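You operate a simulated robot arm through the tools that you are given. There is no shell and no other tool.

You are at the controls of a simulated two-armed robot. One attempt, no reset.

TASK
Drain the muddy water and flush the wash trough clean.
Fine: flush under the spray arm once it is empty; tap off, arm parked, drain back on HOLD at the end. Where these are worked on the way, their far stop is far enough and under half their travel is too little: spray arm.

The check looks at the end state, three seconds after you hand in, the way a careful person would. Anything else that was tipped, shoved, dropped, spilled or broken makes it a failure.

THE ROBOT
Two 7-joint arms with four-finger grippers on one trunk that stands fixed in place. Base frame: the origin is at the foot of the trunk, x ahead of it, y to its left, z up. Readings come in mm, rad, newtons and seconds.
The left shoulder is at [40, 181, 1204], the right one opposite. With the tool pointing down near the work surface each hand reaches from about 100 to 780 mm from the base axis, measured 20 degrees to its own side. Payload 3.67 kg a hand.
The tool frame of a hand sits at the grasp point between the pads (the TCP): z along the fingers, y along the line on which they close. The tips reach 28 mm beyond it. The gripper opens to 112 mm; its body begins 73 mm behind the TCP.
Orientation is that of the tool frame in the base frame, as a unit quaternion [w, x, y, z]. With the fingers straight down and closing along the base's y, the tool's x points along the base's -x, its y along +y and its z along -z.

THE INTERFACE
- The arms move only by the tool arm_command. It takes "left_increments", "right_increments" or both (then of equal length, played together; a hand with none holds still); each is a list of rows, each a list of 7 numbers: the gripper command, from -1 (shut) to 1 (fully open), values between in proportion, then the shift along the tool's x, y, z in units of 500 mm (1.0 is 500 mm), then the turn, a rotation vector about the tool's x, y, z in units of 180 degrees (1.0 is 180 degrees). In form: [[claw, dx, dy, dz, wx, wy, wz], ...]. A call has 1 to 20 rows; each row is the pose to reach, as a shift and turn from the pose commanded when the call began, along the tool's axes at that moment. A call with a number of a shift or a turn outside -1 to 1 is refused whole. Each row takes 0.2 s and may step no farther than 50 mm and 0.15 rad from the row before; otherwise, or with a gripper value out of range, the whole call is refused. A pose out of reach is approached as far as the arm can. The call stops where the force on the tool passes 70 N (or 10 N more than at its start, if that is more) or the arm is blocked; 0.2 s more then pass. Each finger travels about 72.4 mm/s and halts on what it meets, pressing with about 29 N; the grip force reading is that of the motor and also rises with nothing between the fingers. The clock runs only during rows and for 0.2 s after the last one: add rows that repeat a pose to give the fingers time. The reply holds the time, the measured pose of the TCP, the force on the tool along the base axes, the opening and the grip force, in the units named above and with some noise, with the torque about the TCP (base axes, N m) and any sound that the robot's microphone picked up.
- Cameras (640 x 400 px; columns grow to the right, rows downward): "scene" is now at [104.5, 20, 1426.6]; the picture's right is [0.23, -0.97, 0.00], its down [-0.62, -0.15, -0.77] and it looks along [0.75, 0.18, -0.64] (base axes); focal length 214 px, centre (320, 200). "left" rides on the left gripper at [60, 18, -104] in its tool frame; the picture's right is [-0.29, 0.96, 0.00], its down [-0.80, -0.24, -0.55] and it looks along [-0.53, -0.16, 0.83] (tool axes); focal length 234 px, centre (320, 200). "right" rides on the right gripper at [60, -18, -104] in its tool frame; the picture's right is [0.29, 0.96, 0.00], its down [-0.80, 0.24, -0.55] and it looks along [-0.53, 0.16, 0.83] (tool axes); focal length 234 px, centre (320, 200). There is no depth. A picture from a camera that has moved, and an enlarged one, comes with that camera's place and axes in the base frame and with its lens.
- grab_frame(camera): a new picture of that camera. The clock stands still meanwhile.
- move_column(by): moves the trunk up (or, below 0, down) by that many mm; the arms and the scene camera ride with it, the base frame stays. It gives what a move gives, with no picture.
- head_to(pan, tilt): turns the head with the scene camera to pan (to the left, within 1.501 rad either way) and tilt (down, from -0.506 to 1.204), counted from straight ahead of the robot. It gives what a move gives.
- zoom(camera, box): a new picture of the part [left, top, right, bottom] of that camera's present view, enlarged. The clock stands still meanwhile.
- close_job(): hands the job in; it is judged then, once.

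Places have to be worked out from the pictures, the camera data and where the tool is seen. Open the grippers and draw the arms clear of the work before you hand the job in, unless the task says otherwise.

The tools are called after "Call:" as a command line: name --argument value ..., lists and objects as JSON in quotes. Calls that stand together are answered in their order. arm_command: Moves the arms, as the interface text tells. Its arguments: {"type":"object","properties":{"left_increments":{"type":"array","items":{"type":"array","items":{"type":"number"}}},"right_increments":{"type":"array","items":{"type":"array","items":{"type":"number"}}}},"required":[]} The other tools are called the same way: move_column (by) moves the trunk up or down; head_to (pan, tilt) turns the head that bears the scene camera; grab_frame (camera) takes a picture; zoom (camera, box) takes an enlarged picture of a part of a camera's view; close_job () hands the job in.

At the start:

```text
time_s: 0.0
left_eef_pos: [525.7, 412.2, 1270.6]
left_ee_rot: [0.0, 0.0, 1.0, 0.001]
left_ft_force: [-0.5, -0.5, 0.2]
left_torque: [-0.02, 0.01, 0.0]
left_opening: 111.7
left_gripper_force: 0.0
right_eef_pos: [408.7, -131.2, 1192.9]
right_ee_rot: [-0.001, 0.0, 1.0, 0.001]
right_ft_force: [-0.3, 0.1, -0.1]
right_torque: [-0.03, 0.0, 0.0]
right_opening: 112.0
right_gripper_force: 0.1
trunk travel left (down, up): [-325.0, 189.0]
head pan, tilt (commanded): [0.234, 0.688]
```

scene: 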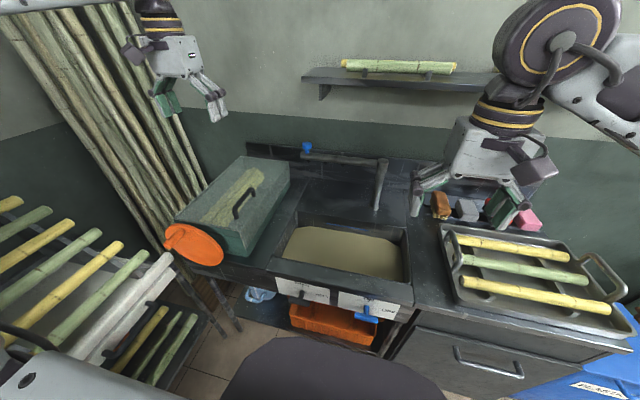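
right: 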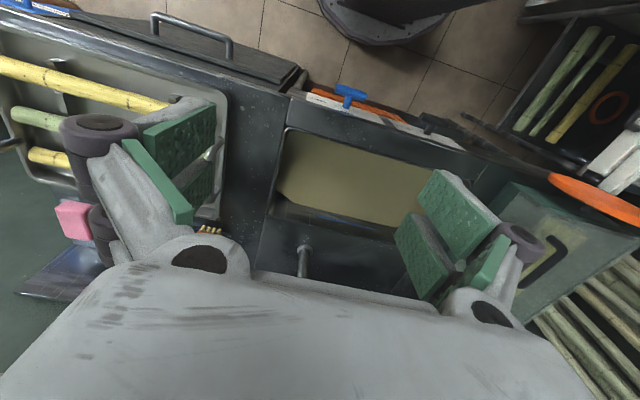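
left: 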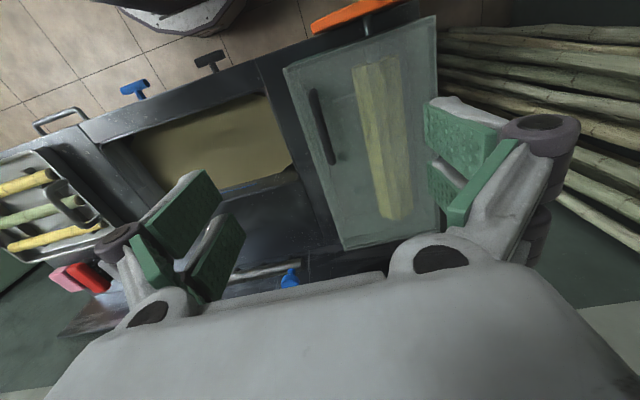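

The scene shows a trough with muddy water, a pipe with a blue knob on the back wall, and labelled levers on the front face. I'll zoom in on the details first.

Call:
zoom --camera "scene" --box '[240, 250, 440, 375]'

Call:
zoom --camera "scene" --box '[240, 120, 440, 245]'

Call:
zoom --camera "right" --box '[240, 60, 480, 210]'

Call:
zoom --camera "left" --box '[80, 30, 320, 180]'

```text
3.20 times, centred on (340, 312) of scene
camera zoom: at [104.5, 20.0, 1426.6], right [0.23, -0.97, 0.0], down [-0.62, -0.15, -0.77], along [0.75, 0.18, -0.64], focal length 686 px, centre (256, -160)
```

zoom: 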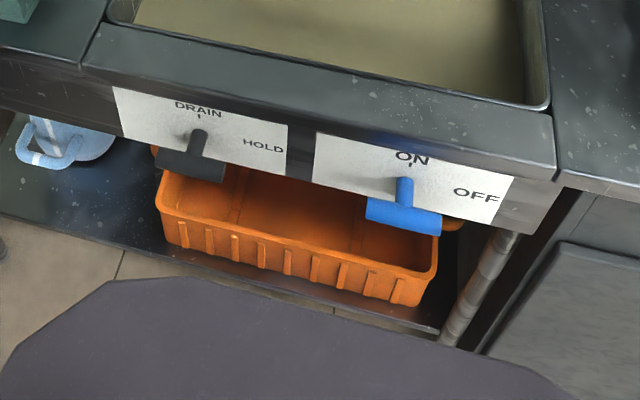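

```text
3.20 times, centred on (340, 182) of scene
camera zoom: at [104.5, 20.0, 1426.6], right [0.23, -0.97, 0.0], down [-0.62, -0.15, -0.77], along [0.75, 0.18, -0.64], focal length 686 px, centre (256, 256)
```

zoom: 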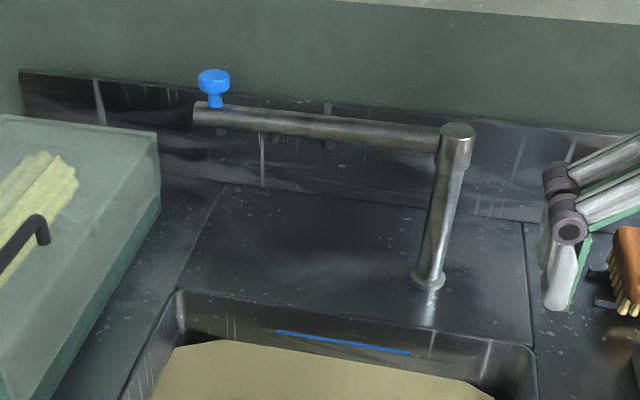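

```text
2.67 times, centred on (360, 135) of right
camera zoom: at [347.9, -151.2, 1296.6], right [-0.29, 0.96, 0.0], down [0.8, 0.24, 0.55], along [0.53, 0.16, -0.83], focal length 624 px, centre (213, 373)
```

zoom: 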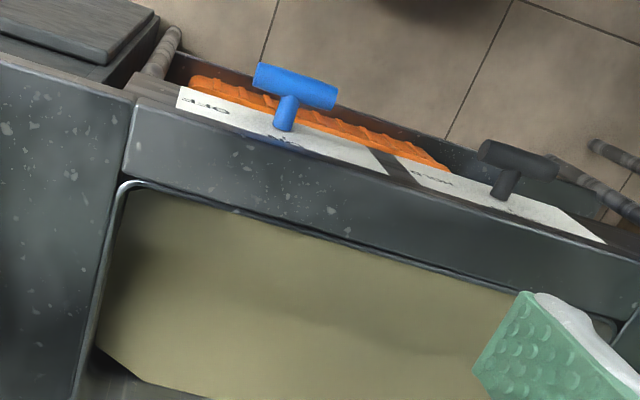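

```text
2.67 times, centred on (200, 105) of left
camera zoom: at [464.4, 430.0, 1374.7], right [0.29, 0.96, 0.0], down [0.8, -0.24, 0.55], along [0.53, -0.16, -0.83], focal length 624 px, centre (640, 453)
```

zoom: 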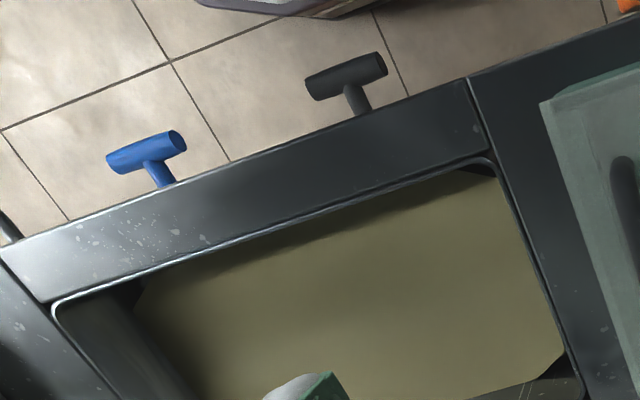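

Triangulating from the three cameras puts the blue tap bar at about [413,-55,722] and the black drain bar at about [413,165,722]. Both have horizontal T-bars and turn about base x. The spray knob is near [855,250,1045] and its post near [871,-49]. I'll look down and to the sides to check for obstacles before moving.

Call:
head_to --pan 0.1 --tilt 1.1

Call:
grab_frame --camera "scene"

Call:
zoom --camera "scene" --box '[200, 60, 440, 210]'

Call:
head_to --pan 0.8 --tilt 0.8

Call:
grab_frame --camera "scene"

```text
time_s: 0.9
left_eef_pos: [526.2, 413.9, 1270.6]
left_ee_rot: [0.0, 0.001, 1.0, 0.0]
left_ft_force: [0.3, -0.5, -0.2]
left_torque: [0.03, 0.02, -0.01]
left_opening: 112.0
left_gripper_force: 0.0
right_eef_pos: [407.7, -131.8, 1193.3]
right_ee_rot: [0.001, 0.0, 1.0, -0.001]
right_ft_force: [-0.6, -1.1, 1.0]
right_torque: [-0.02, 0.01, -0.01]
right_opening: 111.9
right_gripper_force: 0.0
trunk travel left (down, up): [-325.0, 189.0]
head pan, tilt (commanded): [0.099, 1.1]
```

```text
taken
camera scene: at [84.4, 6.5, 1395.6], right [0.1, -0.99, 0.0], down [-0.89, -0.09, -0.45], along [0.45, 0.05, -0.89], focal length 214 px, centre (320, 200)
```

scene: 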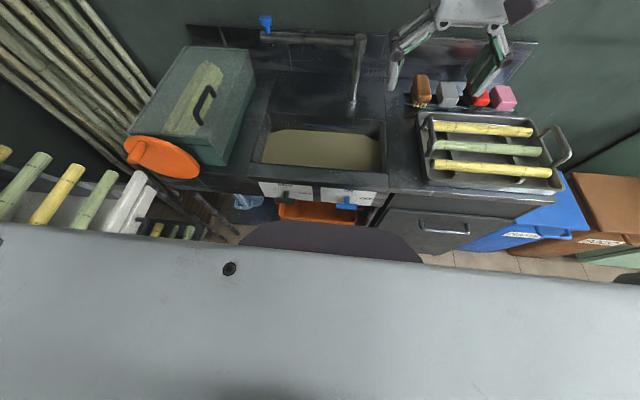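

```text
2.67 times, centred on (320, 135) of scene
camera zoom: at [84.4, 6.5, 1395.6], right [0.1, -0.99, 0.0], down [-0.89, -0.09, -0.45], along [0.45, 0.05, -0.89], focal length 572 px, centre (320, 373)
```

zoom: 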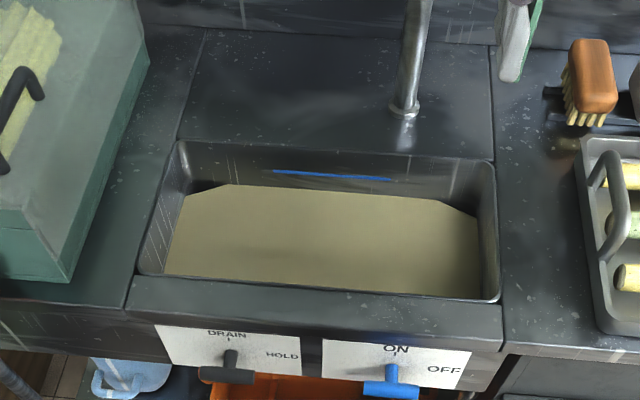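

```text
time_s: 1.9
left_eef_pos: [525.4, 412.6, 1270.8]
left_ee_rot: [0.0, 0.0, 1.0, 0.0]
left_ft_force: [0.3, -0.8, 0.4]
left_torque: [0.0, -0.02, -0.03]
left_opening: 111.7
left_gripper_force: 0.0
right_eef_pos: [408.6, -131.7, 1192.8]
right_ee_rot: [0.0, 0.0, 1.0, 0.0]
right_ft_force: [0.2, 0.7, -0.1]
right_torque: [-0.01, 0.04, 0.01]
right_opening: 111.9
right_gripper_force: 0.1
trunk travel left (down, up): [-325.0, 189.0]
head pan, tilt (commanded): [0.799, 0.799]
```

```text
taken
camera scene: at [77.8, 57.9, 1417.3], right [0.72, -0.7, 0.0], down [-0.5, -0.51, -0.7], along [0.49, 0.5, -0.72], focal length 214 px, centre (320, 200)
```

scene: 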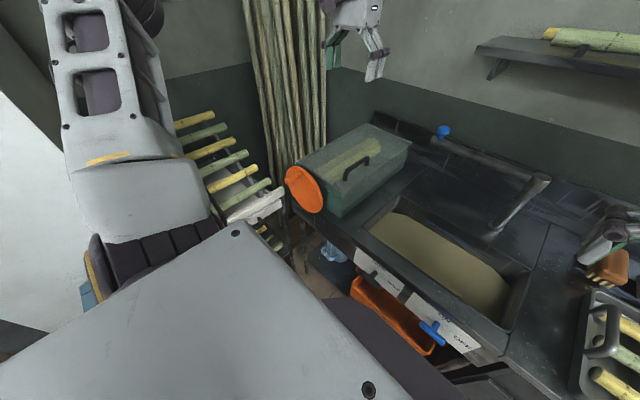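

The floor area near the trunk shows a dark shape that could get in the way of the wrists. I'll zoom in on it from both hand cameras to place it.

Call:
zoom --camera "right" --box '[260, 0, 520, 110]'

Call:
zoom --camera "left" --box '[0, 0, 340, 140]'

Call:
head_to --pan 0.1 --tilt 0.75

Call:
grab_frame --camera "scene"

```text
2.46 times, centred on (390, 55) of right
camera zoom: at [347.9, -151.2, 1296.6], right [-0.29, 0.96, 0.0], down [0.8, 0.24, 0.55], along [0.53, 0.16, -0.83], focal length 576 px, centre (148, 557)
```

zoom: 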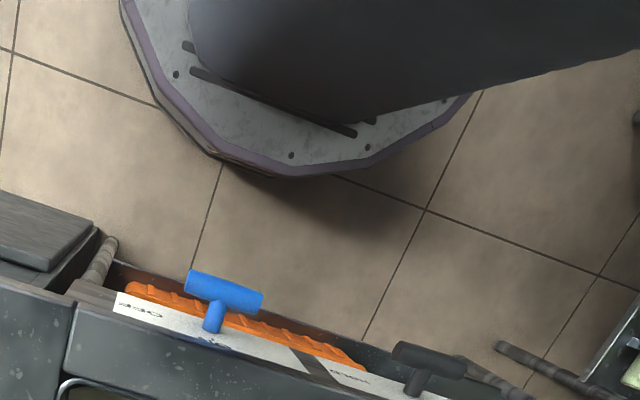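

```text
1.88 times, centred on (170, 70) of left
camera zoom: at [464.4, 430.0, 1374.7], right [0.29, 0.96, 0.0], down [0.8, -0.24, 0.55], along [0.53, -0.16, -0.83], focal length 441 px, centre (602, 445)
```

zoom: 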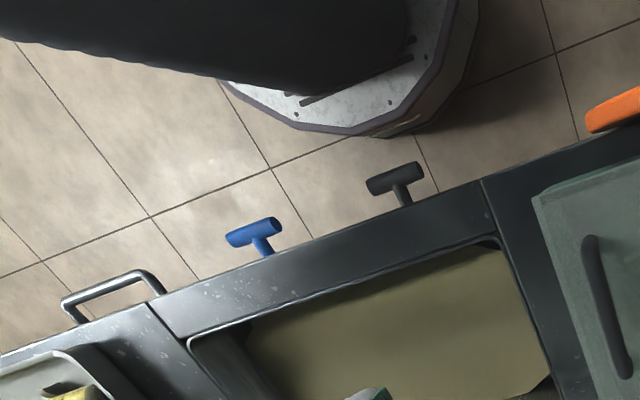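

```text
time_s: 3.0
left_eef_pos: [524.6, 412.3, 1270.5]
left_ee_rot: [0.0, 0.001, 1.0, 0.0]
left_ft_force: [-0.7, -0.4, -0.7]
left_torque: [0.02, -0.03, 0.02]
left_opening: 112.2
left_gripper_force: 0.0
right_eef_pos: [408.1, -132.1, 1192.9]
right_ee_rot: [0.0, 0.0, 1.0, 0.0]
right_ft_force: [0.5, 0.3, 0.2]
right_torque: [-0.02, 0.01, -0.04]
right_opening: 111.9
right_gripper_force: 0.2
trunk travel left (down, up): [-325.0, 189.0]
head pan, tilt (commanded): [0.099, 0.75]
```

```text
taken
camera scene: at [103.9, 8.5, 1421.3], right [0.1, -0.99, 0.0], down [-0.68, -0.07, -0.73], along [0.73, 0.07, -0.68], focal length 214 px, centre (320, 200)
```

scene: 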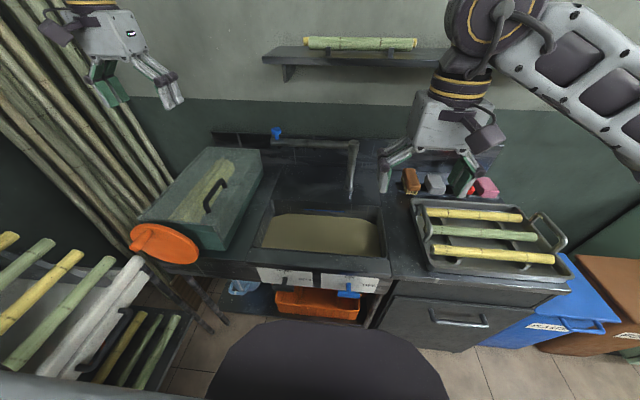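

The dark shape is the robot's own trunk column above an octagonal base, and its front is near x≈180. I'll turn the left hand to point forward (+x) while drawing it back to about [360,300,1150], to test whether that posture is reachable.

Call:
arm_command --left_increments '[[0.1, 0.0275, -0.0187, 0.02, 0, -0.0417, 0], [0.1, 0.055, -0.0373, 0.04, 0, -0.0833, 0], [0.1, 0.0825, -0.056, 0.06, 0, -0.125, 0], [0.1, 0.11, -0.0747, 0.08, 0, -0.1667, 0], [0.1, 0.1375, -0.0933, 0.1, 0, -0.2083, 0], [0.1, 0.165, -0.112, 0.12, 0, -0.25, 0], [0.1, 0.1925, -0.1307, 0.14, 0, -0.2917, 0], [0.1, 0.22, -0.1493, 0.16, 0, -0.3333, 0], [0.1, 0.2475, -0.168, 0.18, 0, -0.375, 0], [0.1, 0.275, -0.1867, 0.2, 0, -0.4167, 0], [0.1, 0.3025, -0.2053, 0.22, 0, -0.4583, 0], [0.1, 0.33, -0.224, 0.24, 0, -0.5, 0]]'

Call:
grab_frame --camera "left"

Call:
grab_frame --camera "scene"

```text
time_s: 5.8
left_eef_pos: [490.6, 379.4, 1077.5]
left_ee_rot: [0.728, 0.021, 0.685, 0.007]
left_ft_force: [0.5, 0.2, -0.2]
left_torque: [0.04, -0.01, -0.01]
left_opening: 61.5
left_gripper_force: 0.1
left hand out of reach, approached as far as the arm can: row 7, 8, 9, 10, 11, 12
right_eef_pos: [407.1, -132.7, 1193.9]
right_ee_rot: [0.001, 0.0, 1.0, 0.0]
right_ft_force: [-0.5, -1.0, 0.5]
right_torque: [-0.03, -0.01, 0.04]
right_opening: 112.2
right_gripper_force: 0.0
trunk travel left (down, up): [-325.0, 189.0]
head pan, tilt (commanded): [0.099, 0.75]
stopped in row 12 (left hand): the arm was blocked; the commanded pose is now the measured one
```

```text
taken
camera left: at [388.7, 400.2, 1012.1], right [0.0, 0.95, 0.33], down [-0.61, -0.26, 0.75], along [0.79, -0.2, 0.57], focal length 234 px, centre (320, 200)
```

left: 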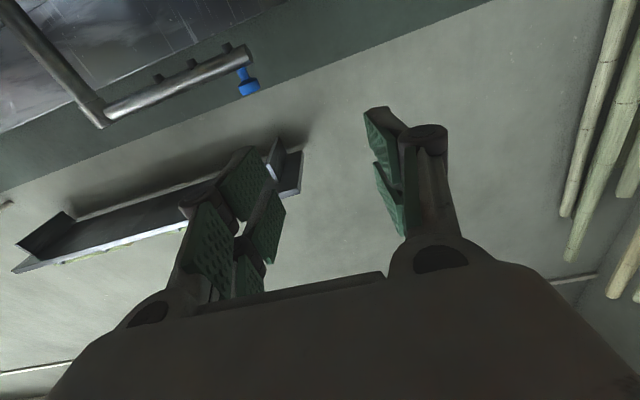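

```text
taken
camera scene: at [102.0, 7.7, 1421.6], right [0.1, -1.0, 0.0], down [-0.68, -0.07, -0.73], along [0.73, 0.07, -0.68], focal length 214 px, centre (320, 200)
```

scene: 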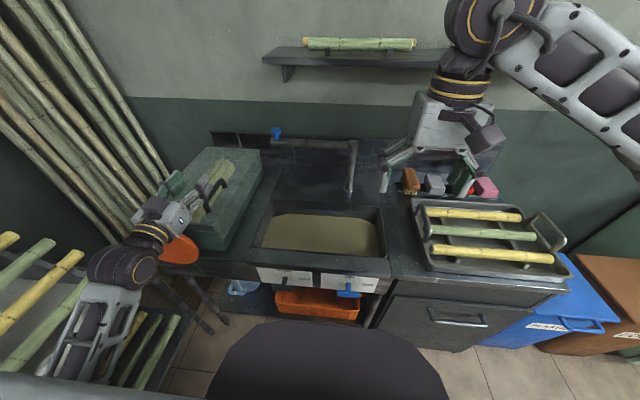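

The forward-pointing posture was blocked near shoulder height, but the hand reached [490,379,1077] pointing forward. Before descending I'll look closely at the green box and orange disc near the left hand.

Call:
zoom --camera "scene" --box '[60, 120, 300, 270]'

Call:
grab_frame --camera "right"

```text
2.67 times, centred on (180, 195) of scene
camera zoom: at [102.0, 7.7, 1421.6], right [0.1, -1.0, 0.0], down [-0.68, -0.07, -0.73], along [0.73, 0.07, -0.68], focal length 572 px, centre (693, 213)
```

zoom: 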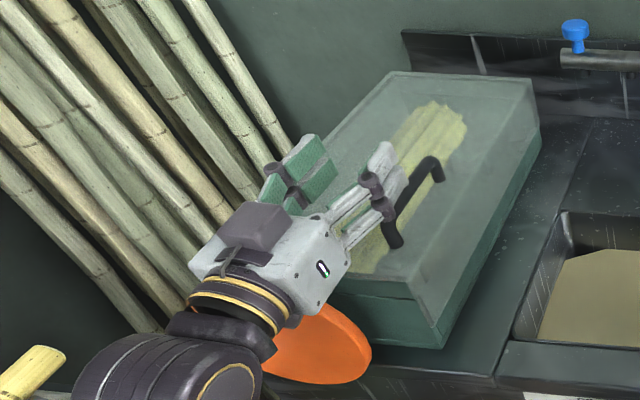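

```text
taken
camera right: at [346.1, -151.8, 1297.2], right [-0.29, 0.96, 0.0], down [0.8, 0.24, 0.56], along [0.53, 0.16, -0.83], focal length 234 px, centre (320, 200)
```

right: 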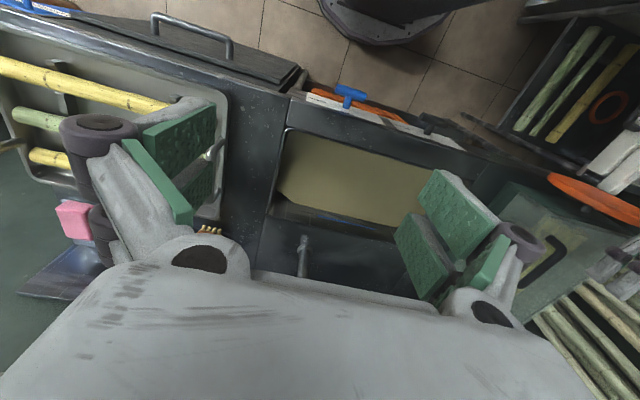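

The box's front-right edge is at about x=501, y=380, with its top near z≈910. I'll move the left hand right and down to about [430,250,900], clear of the box, still pointing forward.

Call:
arm_command --left_increments '[[0.1, 0.042, -0.0343, -0.017, -0.0008, 0.0024, -0.0016], [0.1, 0.084, -0.0686, -0.034, -0.0017, 0.0049, -0.0032], [0.1, 0.126, -0.1028, -0.051, -0.0025, 0.0073, -0.0048], [0.1, 0.168, -0.1371, -0.068, -0.0034, 0.0097, -0.0064], [0.1, 0.2098, -0.1714, -0.085, -0.0042, 0.0121, -0.008], [0.1, 0.2517, -0.2057, -0.102, -0.005, 0.0146, -0.0095], [0.1, 0.2937, -0.2399, -0.119, -0.0059, 0.017, -0.0111], [0.1, 0.3356, -0.2742, -0.136, -0.0067, 0.0194, -0.0127]]'

Call:
grab_frame --camera "scene"

```text
time_s: 7.6
left_eef_pos: [429.7, 250.4, 899.3]
left_ee_rot: [0.707, -0.001, 0.707, 0.001]
left_ft_force: [0.3, -0.4, 0.9]
left_torque: [-0.02, -0.01, 0.02]
left_opening: 61.4
left_gripper_force: 0.1
right_eef_pos: [408.2, -131.8, 1192.3]
right_ee_rot: [0.0, 0.0, 1.0, -0.001]
right_ft_force: [-0.9, -0.1, 0.0]
right_torque: [0.03, -0.02, -0.01]
right_opening: 112.0
right_gripper_force: 0.1
trunk travel left (down, up): [-325.0, 189.0]
head pan, tilt (commanded): [0.099, 0.75]
```

```text
taken
camera scene: at [103.7, 7.8, 1421.4], right [0.1, -1.0, 0.0], down [-0.68, -0.07, -0.73], along [0.73, 0.07, -0.68], focal length 214 px, centre (320, 200)
```

scene: 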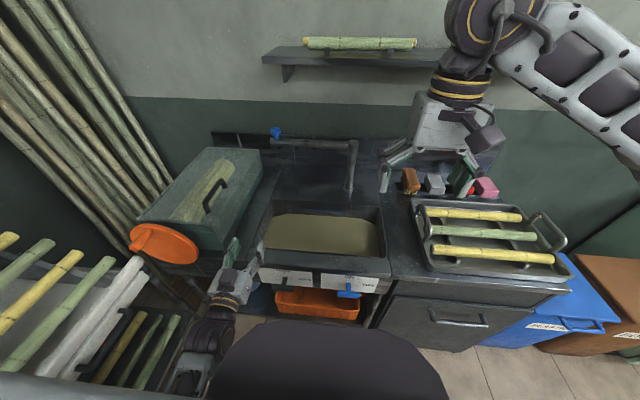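

Reached with exact forward orientation. Next I'll descend to the pre-grasp at [350,165,722] in front of the drain bar, rolling +90° about the tool axis so the fingers close vertically on the horizontal bar.

Call:
arm_command --left_increments '[[0.1, 0.0295, -0.0142, -0.0133, 0, 0, 0.0417], [0.1, 0.059, -0.0283, -0.0267, 0, 0, 0.0833], [0.1, 0.0885, -0.0425, -0.04, 0, 0, 0.125], [0.1, 0.118, -0.0567, -0.0533, 0, 0, 0.1667], [0.1, 0.1475, -0.0708, -0.0667, 0, 0, 0.2083], [0.1, 0.177, -0.085, -0.08, 0, 0, 0.25], [0.1, 0.2065, -0.0992, -0.0933, 0, 0, 0.2917], [0.1, 0.236, -0.1133, -0.1067, 0, 0, 0.3333], [0.1, 0.2655, -0.1275, -0.12, 0, 0, 0.375], [0.1, 0.295, -0.1417, -0.1333, 0, 0, 0.4167], [0.1, 0.3245, -0.1558, -0.1467, 0, 0, 0.4583], [0.1, 0.354, -0.17, -0.16, 0, 0, 0.5]]'

Call:
grab_frame --camera "scene"

Call:
grab_frame --camera "left"

```text
time_s: 9.9
left_eef_pos: [356.0, 200.7, 756.0]
left_ee_rot: [0.554, 0.493, 0.499, 0.448]
left_ft_force: [0.3, -0.4, -0.7]
left_torque: [0.02, -0.05, 0.01]
left_opening: 61.4
left_gripper_force: 0.0
right_eef_pos: [406.9, -131.6, 1191.0]
right_ee_rot: [0.0, 0.0, 1.0, 0.0]
right_ft_force: [0.5, 0.3, 0.9]
right_torque: [0.0, -0.02, 0.02]
right_opening: 112.0
right_gripper_force: 0.0
trunk travel left (down, up): [-325.0, 189.0]
head pan, tilt (commanded): [0.099, 0.75]
stopped in row 11 (left hand): the arm was blocked; the commanded pose is now the measured one
```

```text
taken
camera scene: at [103.7, 8.5, 1420.1], right [0.1, -1.0, 0.0], down [-0.68, -0.07, -0.73], along [0.73, 0.07, -0.68], focal length 214 px, centre (320, 200)
```

scene: 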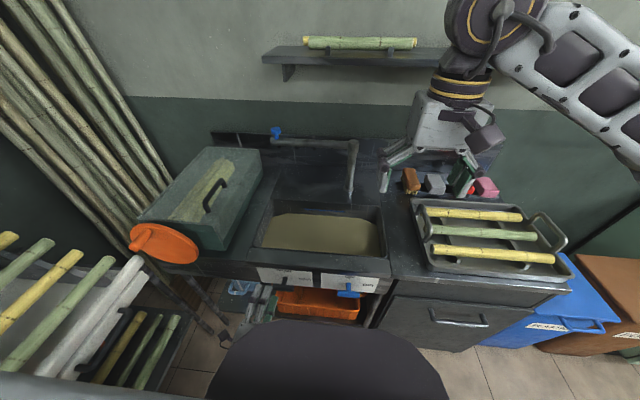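

```text
taken
camera left: at [257.3, 271.8, 765.4], right [-0.04, -0.17, 0.98], down [-0.63, -0.76, -0.16], along [0.78, -0.63, -0.08], focal length 234 px, centre (320, 200)
```

left: 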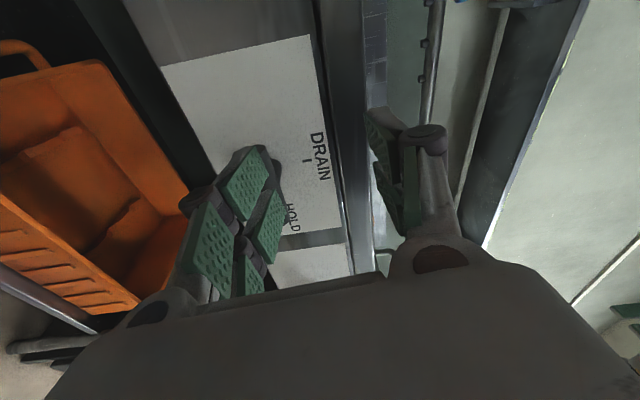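

The arm stopped at [356,200,756], probably from the wrist meeting the trunk or a joint limit. I'll look down at the wrist to see which before continuing.

Call:
head_to --pan 0.5 --tilt 1.2

Call:
grab_frame --camera "scene"

Call:
grab_frame --camera "right"

```text
time_s: 10.8
left_eef_pos: [356.5, 200.3, 757.9]
left_ee_rot: [0.555, 0.492, 0.499, 0.447]
left_ft_force: [-0.6, 0.4, 0.2]
left_torque: [-0.01, 0.03, -0.04]
left_opening: 61.5
left_gripper_force: 0.1
right_eef_pos: [408.9, -132.4, 1191.9]
right_ee_rot: [0.0, 0.0, 1.0, 0.001]
right_ft_force: [-0.3, 0.2, -0.1]
right_torque: [-0.02, 0.02, -0.01]
right_opening: 111.9
right_gripper_force: 0.0
trunk travel left (down, up): [-325.0, 189.0]
head pan, tilt (commanded): [0.499, 1.201]
```

```text
taken
camera scene: at [70.5, 26.8, 1389.6], right [0.48, -0.88, 0.0], down [-0.82, -0.45, -0.36], along [0.32, 0.17, -0.93], focal length 214 px, centre (320, 200)
```

scene: 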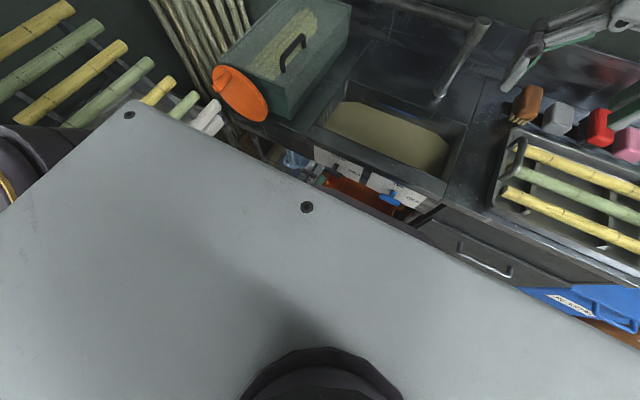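

```text
taken
camera right: at [347.8, -151.3, 1296.6], right [-0.29, 0.96, 0.0], down [0.8, 0.24, 0.55], along [0.53, 0.16, -0.83], focal length 234 px, centre (320, 200)
```

right: 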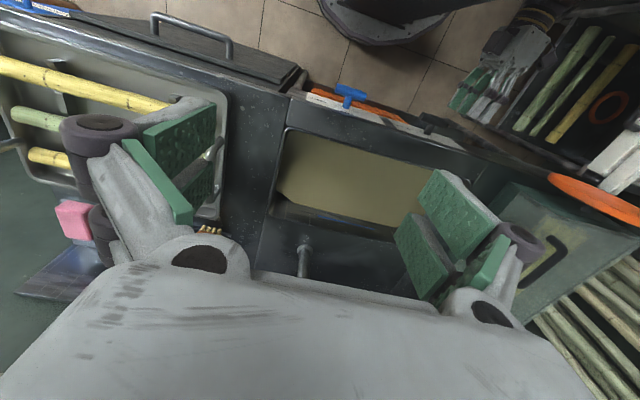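

The torso hides the wrist. I'll try a small move forward, right and down, away from the trunk, to about [368,180,722].

Call:
arm_command --left_increments '[[0.1, -0.0098, -0.0247, 0.0089, 0, 0, 0], [0.1, -0.0196, -0.0495, 0.0177, 0, 0, 0], [0.1, -0.0294, -0.0742, 0.0266, 0, 0, 0]]'

Call:
grab_frame --camera "left"

```text
time_s: 11.6
left_eef_pos: [356.8, 200.4, 721.6]
left_ee_rot: [0.543, 0.513, 0.486, 0.454]
left_ft_force: [-0.1, -0.4, -1.0]
left_torque: [-0.02, 0.03, 0.06]
left_opening: 61.1
left_gripper_force: 0.1
right_eef_pos: [408.2, -132.6, 1194.1]
right_ee_rot: [0.001, 0.0, 1.0, 0.0]
right_ft_force: [0.2, 0.6, -0.7]
right_torque: [-0.04, 0.02, 0.02]
right_opening: 112.2
right_gripper_force: 0.1
trunk travel left (down, up): [-325.0, 189.0]
head pan, tilt (commanded): [0.499, 1.201]
```

```text
taken
camera left: at [259.5, 271.4, 734.1], right [-0.03, -0.23, 0.97], down [-0.64, -0.74, -0.19], along [0.76, -0.63, -0.12], focal length 234 px, centre (320, 200)
```

left: 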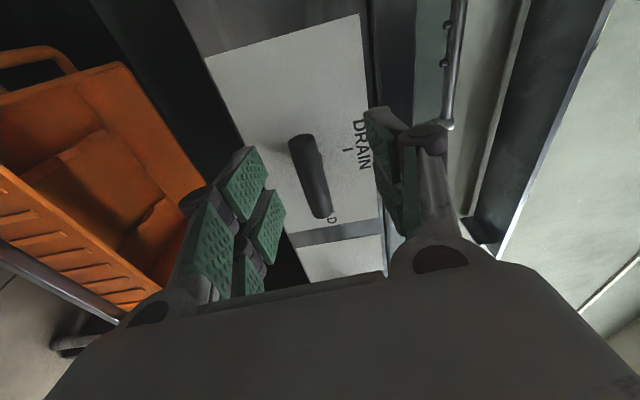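

The camera shows the drain bar just ahead, horizontal, with its centre around [417,168,708]. The arm is lagging the commanded pose by about 20 mm, so something upstream is in the way. I'll open wider and try easing forward, to see if that frees it.

Call:
arm_command --left_increments '[[0.6, 0.0024, -0.0129, 0.01, 0, 0, 0], [0.6, 0.0048, -0.0258, 0.0194, 0, 0, 0], [0.6, 0.0048, -0.0258, 0.0194, 0, 0, 0], [0.6, 0.0048, -0.0258, 0.0194, 0, 0, 0]]'

Call:
grab_frame --camera "left"

```text
time_s: 12.8
left_eef_pos: [360.2, 204.0, 699.3]
left_ee_rot: [0.538, 0.521, 0.485, 0.453]
left_ft_force: [-0.6, 0.5, -1.0]
left_torque: [0.0, 0.0, 0.03]
left_opening: 89.7
left_gripper_force: 0.0
right_eef_pos: [408.9, -132.0, 1190.8]
right_ee_rot: [0.0, 0.001, 1.0, 0.0]
right_ft_force: [0.3, 0.0, -0.1]
right_torque: [-0.01, 0.0, 0.0]
right_opening: 111.8
right_gripper_force: 0.1
trunk travel left (down, up): [-325.0, 189.0]
head pan, tilt (commanded): [0.499, 1.201]
stopped in row 4 (left hand): the arm was blocked; the commanded pose is now the measured one
```

```text
taken
camera left: at [262.9, 276.6, 716.5], right [-0.02, -0.24, 0.97], down [-0.65, -0.74, -0.19], along [0.76, -0.63, -0.14], focal length 234 px, centre (320, 200)
```

left: 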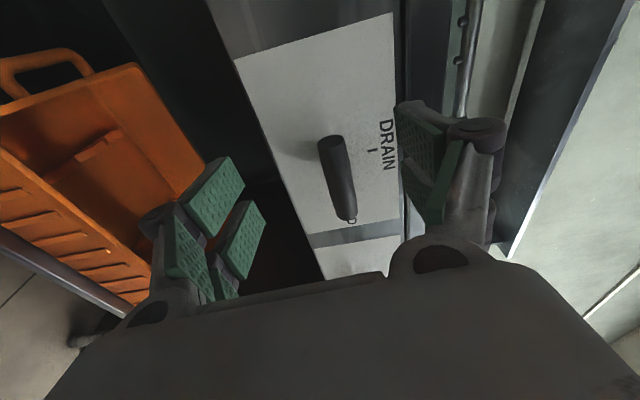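

It's blocked going right with the hand pointing straight forward. Yawing the tool about 18° more to the right keeps the wrist off the trunk, and the fingers can still close vertically on the bar. I'll move to a yawed pre-grasp at [366,191,708].

Call:
arm_command --left_increments '[[0.6, -0.0064, 0.0043, 0.0037, 0, -0.025, 0], [0.6, -0.0127, 0.0085, 0.0074, 0, -0.05, 0], [0.6, -0.0191, 0.0128, 0.0111, 0, -0.075, 0], [0.6, -0.0254, 0.017, 0.0148, 0, -0.1, 0], [0.6, -0.0254, 0.017, 0.0148, 0, -0.1, 0]]'

Call:
grab_frame --camera "left"

```text
time_s: 14.0
left_eef_pos: [367.4, 188.9, 709.7]
left_ee_rot: [0.609, 0.583, 0.397, 0.364]
left_ft_force: [-0.8, -1.1, 1.0]
left_torque: [-0.01, 0.0, 0.01]
left_opening: 89.9
left_gripper_force: 0.1
right_eef_pos: [407.1, -133.0, 1193.7]
right_ee_rot: [0.0, 0.0, 1.0, 0.0]
right_ft_force: [0.1, 0.1, -0.2]
right_torque: [0.01, 0.0, -0.04]
right_opening: 112.0
right_gripper_force: 0.0
trunk travel left (down, up): [-325.0, 189.0]
head pan, tilt (commanded): [0.499, 1.201]
```

```text
taken
camera left: at [296.7, 286.6, 723.7], right [-0.1, -0.21, 0.97], down [-0.84, -0.5, -0.19], along [0.53, -0.84, -0.12], focal length 234 px, centre (320, 200)
```

left: 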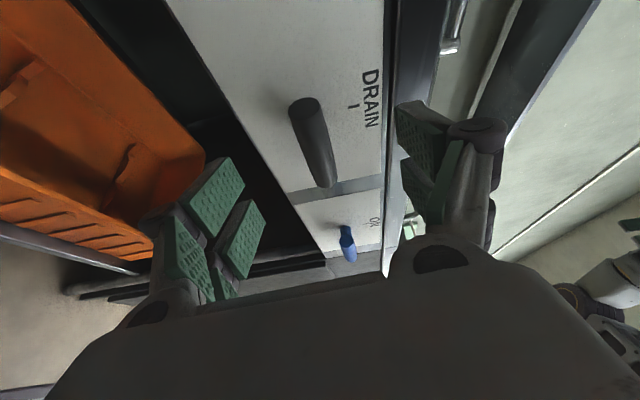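

The yawed pre-grasp was reached exactly. The hand camera puts the bar centre at about [415,166,707], and DRAIN is at the top as expected. I'll advance along the tool axis to [410,168,707] and close on the bar.

Call:
arm_command --left_increments '[[0.6, -0.0009, -0.0015, 0.0328, 0, 0, 0], [0.6, -0.0017, -0.0031, 0.0656, 0, 0, 0], [0.6, -0.0026, -0.0046, 0.0984, 0, 0, 0], [0.6, -0.0026, -0.0046, 0.0984, 0, 0, 0]]'

Call:
grab_frame --camera "left"

```text
time_s: 15.0
left_eef_pos: [410.2, 167.5, 707.7]
left_ee_rot: [0.609, 0.583, 0.397, 0.364]
left_ft_force: [-0.4, -0.6, -0.1]
left_torque: [0.02, 0.03, -0.02]
left_opening: 89.5
left_gripper_force: 0.0
right_eef_pos: [408.1, -131.2, 1192.4]
right_ee_rot: [0.0, 0.0, 1.0, 0.0]
right_ft_force: [-0.8, -0.4, -0.1]
right_torque: [0.02, -0.01, -0.06]
right_opening: 112.0
right_gripper_force: 0.1
trunk travel left (down, up): [-325.0, 189.0]
head pan, tilt (commanded): [0.499, 1.201]
```

```text
taken
camera left: at [340.5, 264.8, 722.2], right [-0.1, -0.21, 0.97], down [-0.84, -0.5, -0.19], along [0.53, -0.84, -0.12], focal length 234 px, centre (320, 200)
```

left: 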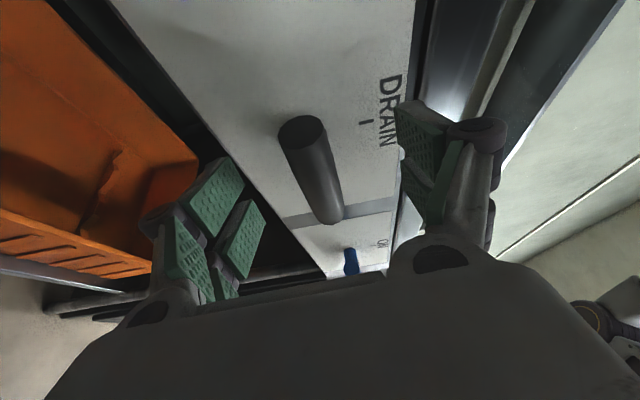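

The hand is in position with the bar between the fingers at TCP depth. Closing now.

Call:
arm_command --left_increments '[[-1, 0, 0, 0, 0, 0, 0], [-1, 0, 0, 0, 0, 0, 0], [-1, 0, 0, 0, 0, 0, 0], [-1, 0, 0, 0, 0, 0, 0]]'

Call:
grab_frame --camera "left"

```text
time_s: 16.0
left_eef_pos: [409.2, 166.3, 707.6]
left_ee_rot: [0.608, 0.584, 0.396, 0.364]
left_ft_force: [-0.4, -2.1, -3.6]
left_torque: [2.18, -0.02, -0.03]
left_opening: 20.6
left_gripper_force: 45.1
right_eef_pos: [407.0, -133.2, 1191.9]
right_ee_rot: [0.0, 0.0, 1.0, -0.001]
right_ft_force: [0.2, -0.1, 0.0]
right_torque: [0.03, -0.01, -0.01]
right_opening: 112.1
right_gripper_force: 0.2
trunk travel left (down, up): [-325.0, 189.0]
head pan, tilt (commanded): [0.499, 1.201]
```

```text
taken
camera left: at [340.5, 264.9, 722.0], right [-0.1, -0.21, 0.97], down [-0.84, -0.5, -0.2], along [0.53, -0.84, -0.13], focal length 234 px, centre (320, 200)
```

left: 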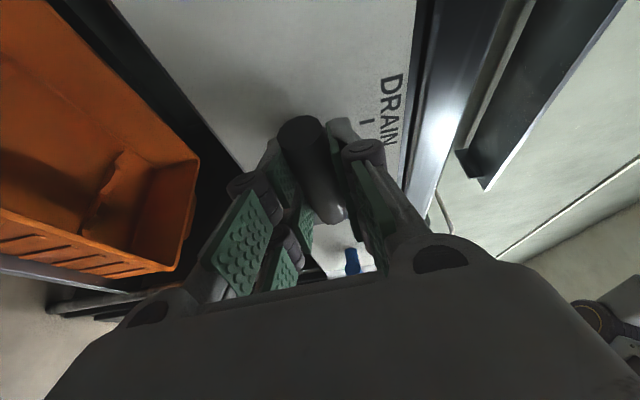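

The bar is gripped (20.6 mm opening, 45 N). I'll twist -90° about the tool axis, counter-clockwise as seen from the robot, to bring the bar from HOLD to DRAIN.

Call:
arm_command --left_increments '[[-1, 0, 0, 0, 0, 0, -0.0417], [-1, 0, 0, 0, 0, 0, -0.0833], [-1, 0, 0, 0, 0, 0, -0.125], [-1, 0, 0, 0, 0, 0, -0.1667], [-1, 0, 0, 0, 0, 0, -0.2083], [-1, 0, 0, 0, 0, 0, -0.25], [-1, 0, 0, 0, 0, 0, -0.2917], [-1, 0, 0, 0, 0, 0, -0.3333], [-1, 0, 0, 0, 0, 0, -0.375], [-1, 0, 0, 0, 0, 0, -0.4167], [-1, 0, 0, 0, 0, 0, -0.4583], [-1, 0, 0, 0, 0, 0, -0.5]]'

Call:
grab_frame --camera "left"

Call:
grab_frame --camera "right"

```text
time_s: 17.8
left_eef_pos: [408.2, 156.4, 720.0]
left_ee_rot: [0.72, 0.326, 0.611, 0.029]
left_ft_force: [-17.2, -34.1, 18.6]
left_torque: [3.5, -0.19, 1.44]
left_opening: 65.3
left_gripper_force: 45.5
right_eef_pos: [407.9, -130.5, 1192.3]
right_ee_rot: [0.0, -0.002, 1.0, 0.0]
right_ft_force: [0.8, 0.2, 0.3]
right_torque: [-0.07, 0.04, 0.02]
right_opening: 112.3
right_gripper_force: 0.2
trunk travel left (down, up): [-325.0, 189.0]
head pan, tilt (commanded): [0.499, 1.201]
stopped in row 8 (left hand): the force on the tool passed its limit at 81 N (the readings are from after the stop); the commanded pose is now the measured one
```

```text
taken
camera left: at [335.2, 241.2, 674.7], right [0.27, 0.62, 0.73], down [-0.78, -0.3, 0.54], along [0.56, -0.72, 0.41], focal length 234 px, centre (320, 200)
```

left: 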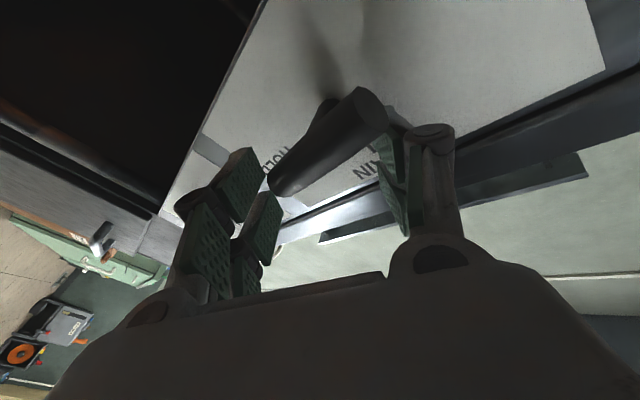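

```text
taken
camera right: at [348.1, -149.0, 1296.4], right [-0.29, 0.96, 0.0], down [0.8, 0.24, 0.55], along [0.53, 0.16, -0.83], focal length 234 px, centre (320, 200)
```

right: 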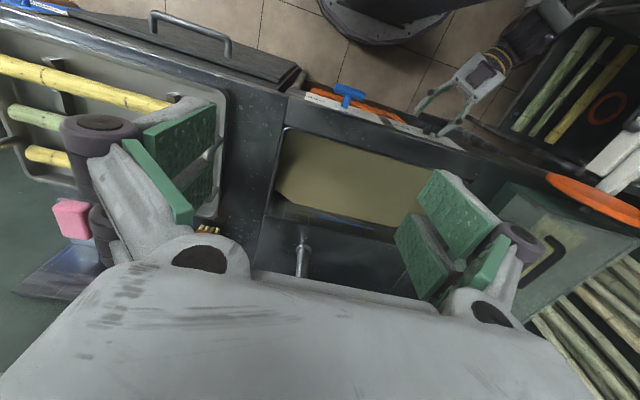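

The fingers were forced open to 65 mm and the bar still looks horizontal, so the valve did not turn that way. I'll zoom in on the handle before trying anything else.

Call:
zoom --camera "left" --box '[200, 60, 460, 222]'

Call:
zoom --camera "right" --box '[300, 50, 540, 200]'

```text
2.46 times, centred on (330, 141) of left
camera zoom: at [335.2, 241.2, 674.7], right [0.27, 0.62, 0.73], down [-0.78, -0.3, 0.54], along [0.56, -0.72, 0.41], focal length 576 px, centre (295, 345)
```

zoom: 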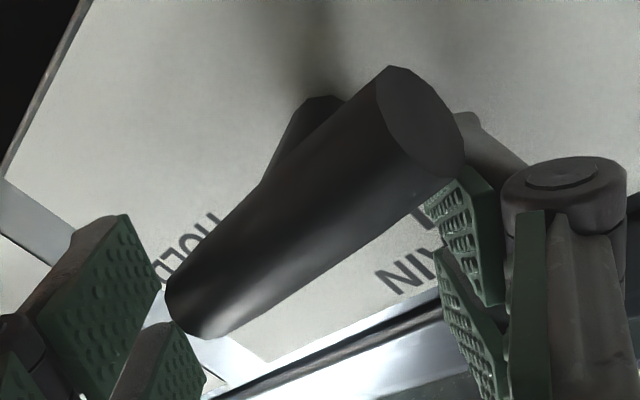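

```text
2.67 times, centred on (420, 125) of right
camera zoom: at [348.1, -149.0, 1296.4], right [-0.29, 0.96, 0.0], down [0.8, 0.24, 0.55], along [0.53, 0.16, -0.83], focal length 624 px, centre (53, 400)
```

zoom: 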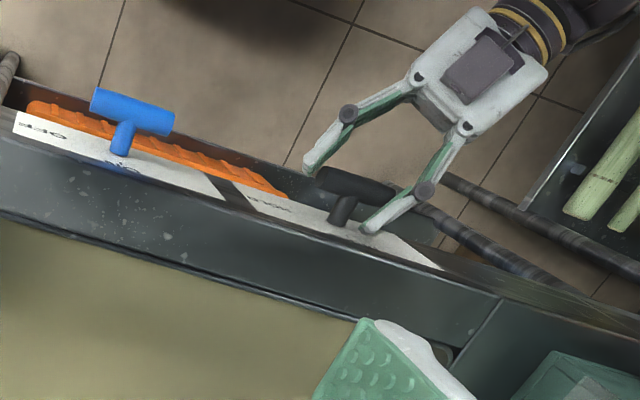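

Triangulating the bar ends gives z≈706 at both, so the handle is still exactly at HOLD and resisted well over 2 N·m counter-clockwise. I'll open, back straight out, and look at the plate and handle from the front before testing the other direction.

Call:
arm_command --left_increments '[[1, 0, 0, 0, 0, 0, 0], [1, 0, 0, 0, 0, 0, 0], [1, 0, 0, -0.033, 0, 0, 0], [1, 0, 0, -0.066, 0, 0, 0], [1, 0, 0, -0.1, 0, 0, 0]]'

Call:
grab_frame --camera "left"

Call:
head_to --pan 0.1 --tilt 0.85

Call:
zoom --camera "scene" --box '[230, 180, 390, 280]'

```text
time_s: 19.0
left_eef_pos: [364.2, 181.5, 716.8]
left_ee_rot: [0.717, 0.326, 0.615, 0.03]
left_ft_force: [0.2, -0.2, 0.6]
left_torque: [0.01, -0.01, -0.01]
left_opening: 111.9
left_gripper_force: 0.0
right_eef_pos: [407.8, -131.2, 1193.3]
right_ee_rot: [0.0, -0.001, 1.0, 0.001]
right_ft_force: [0.1, 0.5, 0.1]
right_torque: [0.01, -0.01, -0.01]
right_opening: 111.9
right_gripper_force: 0.1
trunk travel left (down, up): [-325.0, 189.0]
head pan, tilt (commanded): [0.499, 1.201]
```

```text
taken
camera left: at [291.3, 266.6, 671.0], right [0.27, 0.63, 0.73], down [-0.78, -0.3, 0.55], along [0.57, -0.72, 0.4], focal length 234 px, centre (320, 200)
```

left: 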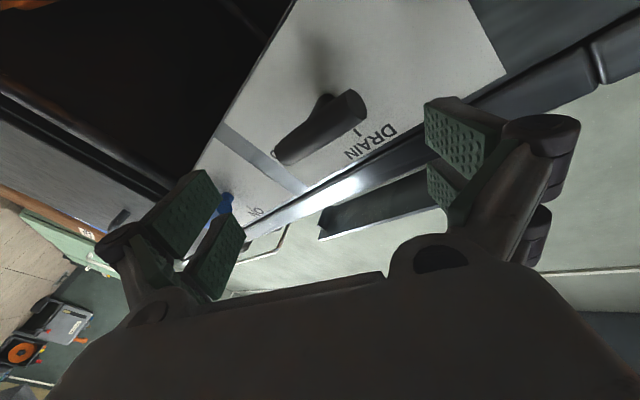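

```text
time_s: 19.8
left_eef_pos: [366.3, 181.6, 717.1]
left_ee_rot: [0.717, 0.325, 0.616, 0.029]
left_ft_force: [0.9, -0.8, 0.4]
left_torque: [0.0, 0.03, 0.0]
left_opening: 111.8
left_gripper_force: 0.1
right_eef_pos: [409.0, -129.9, 1191.7]
right_ee_rot: [0.0, -0.001, 1.0, 0.001]
right_ft_force: [0.8, -0.5, 0.3]
right_torque: [-0.01, 0.01, -0.03]
right_opening: 112.1
right_gripper_force: 0.1
trunk travel left (down, up): [-325.0, 189.0]
head pan, tilt (commanded): [0.099, 0.85]
```

```text
4.00 times, centred on (310, 230) of scene
camera zoom: at [99.0, 7.9, 1413.3], right [0.1, -0.99, 0.0], down [-0.75, -0.08, -0.66], along [0.66, 0.07, -0.75], focal length 858 px, centre (360, 80)
```

zoom: 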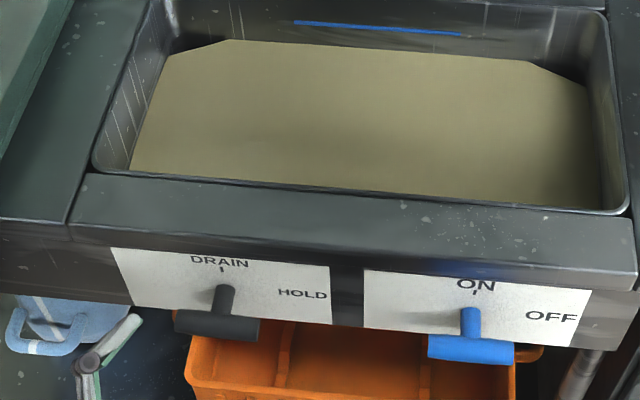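

The front view confirms the black bar is horizontal at HOLD, with DRAIN directly above. I'll roll the left hand back to the horizontal-bar grip in front of the handle so I can test a small clockwise twist.

Call:
arm_command --left_increments '[[1, 0.0032, 0.0005, -0.0005, 0, 0, 0.0422], [1, 0.0063, 0.001, -0.001, 0, 0, 0.0844], [1, 0.0095, 0.0015, -0.0016, 0, 0, 0.1266], [1, 0.0126, 0.002, -0.0021, 0, 0, 0.1688], [1, 0.0158, 0.0025, -0.0026, 0, 0, 0.2109], [1, 0.0189, 0.003, -0.0032, 0, 0, 0.2531], [0.7, 0.0221, 0.0035, -0.0037, 0, 0, 0.2953], [0.7, 0.0252, 0.004, -0.0042, 0, 0, 0.3375], [0.7, 0.0252, 0.004, -0.0042, 0, 0, 0.3375]]'

Call:
grab_frame --camera "left"

```text
time_s: 21.8
left_eef_pos: [367.0, 189.8, 707.4]
left_ee_rot: [0.604, 0.591, 0.367, 0.39]
left_ft_force: [-0.1, 0.2, -0.1]
left_torque: [0.01, -0.04, 0.02]
left_opening: 95.4
left_gripper_force: 0.0
right_eef_pos: [408.8, -130.5, 1193.2]
right_ee_rot: [0.0, 0.0, 1.0, 0.0]
right_ft_force: [-0.2, 0.1, -0.6]
right_torque: [0.01, 0.01, -0.03]
right_opening: 112.2
right_gripper_force: 0.0
trunk travel left (down, up): [-325.0, 189.0]
head pan, tilt (commanded): [0.099, 0.85]
```

```text
taken
camera left: at [297.9, 288.5, 722.5], right [-0.16, -0.26, 0.95], down [-0.83, -0.48, -0.27], along [0.53, -0.84, -0.14], focal length 234 px, centre (320, 200)
```

left: 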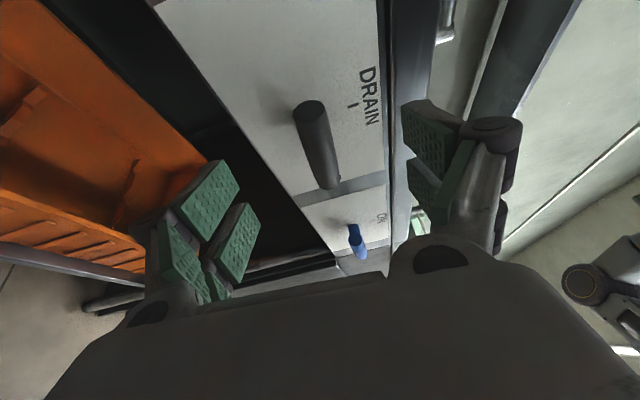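

Aligned now, with no pre-twist. I'll advance onto the bar and close, then read the torque.

Call:
arm_command --left_increments '[[0.7, -0.0015, -0.0013, 0.0317, 0, 0, 0], [0.7, -0.0031, -0.0025, 0.0633, 0, 0, 0], [0.7, -0.0046, -0.0038, 0.095, 0, 0, 0], [-1, -0.0046, -0.0038, 0.095, 0, 0, 0], [-1, -0.0046, -0.0038, 0.095, 0, 0, 0], [-1, -0.0046, -0.0038, 0.095, 0, 0, 0], [-1, -0.0046, -0.0038, 0.095, 0, 0, 0]]'

Call:
arm_command --left_increments '[[-1, 0, 0, 0, 0, 0, 0.028], [-1, 0, 0, 0, 0, 0, 0.056], [-1, 0, 0, 0, 0, 0, 0.056]]'

Call:
zoom --camera "scene" --box '[230, 180, 390, 280]'

Call:
grab_frame --camera "left"

```text
time_s: 23.4
left_eef_pos: [409.5, 169.4, 707.3]
left_ee_rot: [0.605, 0.591, 0.367, 0.388]
left_ft_force: [0.2, 1.9, 5.0]
left_torque: [0.01, -0.03, 0.03]
left_opening: 19.7
left_gripper_force: 44.9
right_eef_pos: [408.1, -131.1, 1193.8]
right_ee_rot: [0.0, -0.001, 1.0, 0.0]
right_ft_force: [0.0, 0.9, 0.4]
right_torque: [0.0, 0.01, 0.01]
right_opening: 112.0
right_gripper_force: 0.1
trunk travel left (down, up): [-325.0, 189.0]
head pan, tilt (commanded): [0.099, 0.85]
```

```text
time_s: 24.2
left_eef_pos: [408.6, 168.9, 707.6]
left_ee_rot: [0.568, 0.621, 0.312, 0.441]
left_ft_force: [1.4, 5.1, 12.2]
left_torque: [-0.08, 0.66, 0.08]
left_opening: 20.5
left_gripper_force: 45.3
right_eef_pos: [408.1, -129.5, 1192.6]
right_ee_rot: [0.0, -0.001, 1.0, 0.0]
right_ft_force: [-0.1, 0.3, 0.3]
right_torque: [0.01, -0.02, 0.01]
right_opening: 111.8
right_gripper_force: 0.1
trunk travel left (down, up): [-325.0, 189.0]
head pan, tilt (commanded): [0.099, 0.85]
```

```text
4.00 times, centred on (310, 230) of scene
camera zoom: at [98.6, 8.1, 1413.4], right [0.1, -0.99, 0.0], down [-0.75, -0.07, -0.66], along [0.66, 0.07, -0.75], focal length 858 px, centre (360, 80)
```

zoom: 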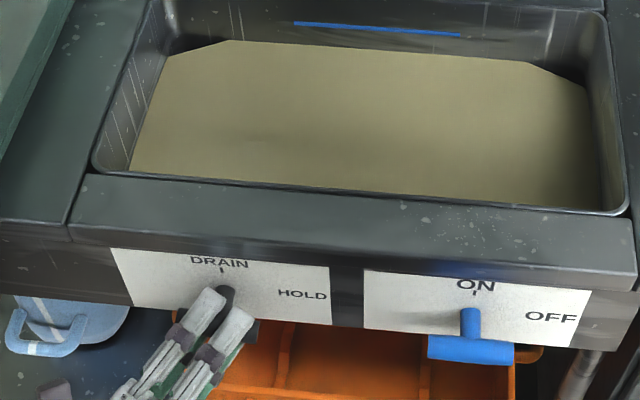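

```text
taken
camera left: at [337.0, 262.7, 732.9], right [-0.23, -0.41, 0.88], down [-0.81, -0.43, -0.41], along [0.55, -0.8, -0.23], focal length 234 px, centre (320, 200)
```

left: 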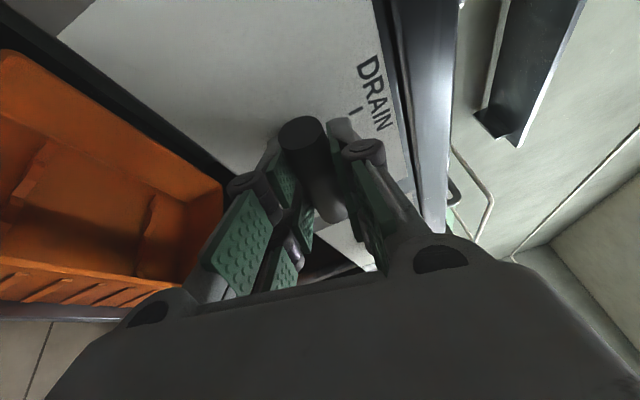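

The bar turned freely 10° clockwise with almost no torque and the grip unchanged, so DRAIN is in the clockwise direction. I'll continue the twist to a total of about 90°.

Call:
arm_command --left_increments '[[-1, 0, 0, 0, 0, 0, 0.037], [-1, 0, 0, 0, 0, 0, 0.074], [-1, 0, 0, 0, 0, 0, 0.111], [-1, 0, 0, 0, 0, 0, 0.148], [-1, 0, 0, 0, 0, 0, 0.185], [-1, 0, 0, 0, 0, 0, 0.222]]'

Call:
zoom --camera "scene" --box '[230, 180, 390, 280]'

Call:
grab_frame --camera "left"

```text
time_s: 25.6
left_eef_pos: [407.1, 169.1, 703.2]
left_ee_rot: [0.382, 0.693, 0.084, 0.606]
left_ft_force: [-8.9, 12.3, -9.8]
left_torque: [0.0, 1.65, -0.08]
left_opening: 25.1
left_gripper_force: 45.0
right_eef_pos: [408.0, -128.8, 1192.5]
right_ee_rot: [0.001, 0.0, 1.0, 0.0]
right_ft_force: [-0.1, -0.1, -0.1]
right_torque: [0.01, -0.02, -0.01]
right_opening: 112.2
right_gripper_force: 0.1
trunk travel left (down, up): [-325.0, 189.0]
head pan, tilt (commanded): [0.099, 0.85]
```

```text
4.00 times, centred on (310, 230) of scene
camera zoom: at [99.1, 9.2, 1413.2], right [0.1, -0.99, 0.0], down [-0.75, -0.08, -0.66], along [0.66, 0.07, -0.75], focal length 858 px, centre (360, 80)
```

zoom: 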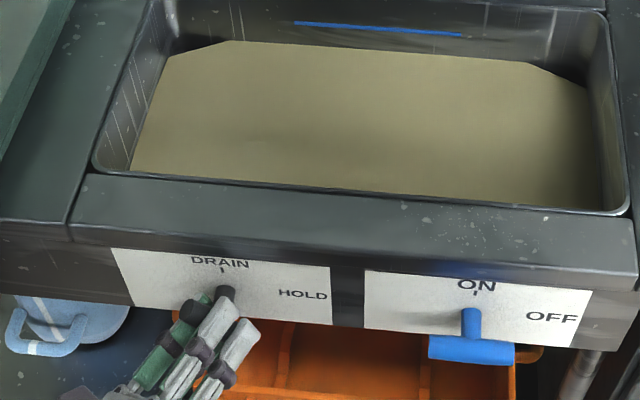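

```text
taken
camera left: at [321.4, 235.2, 758.8], right [-0.4, -0.83, 0.38], down [-0.62, -0.06, -0.78], along [0.67, -0.55, -0.49], focal length 234 px, centre (320, 200)
```

left: 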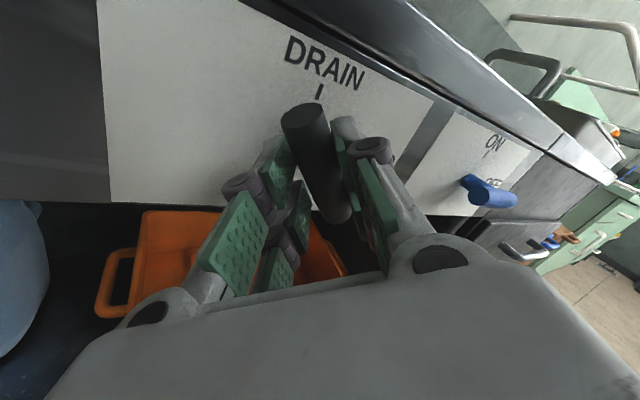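

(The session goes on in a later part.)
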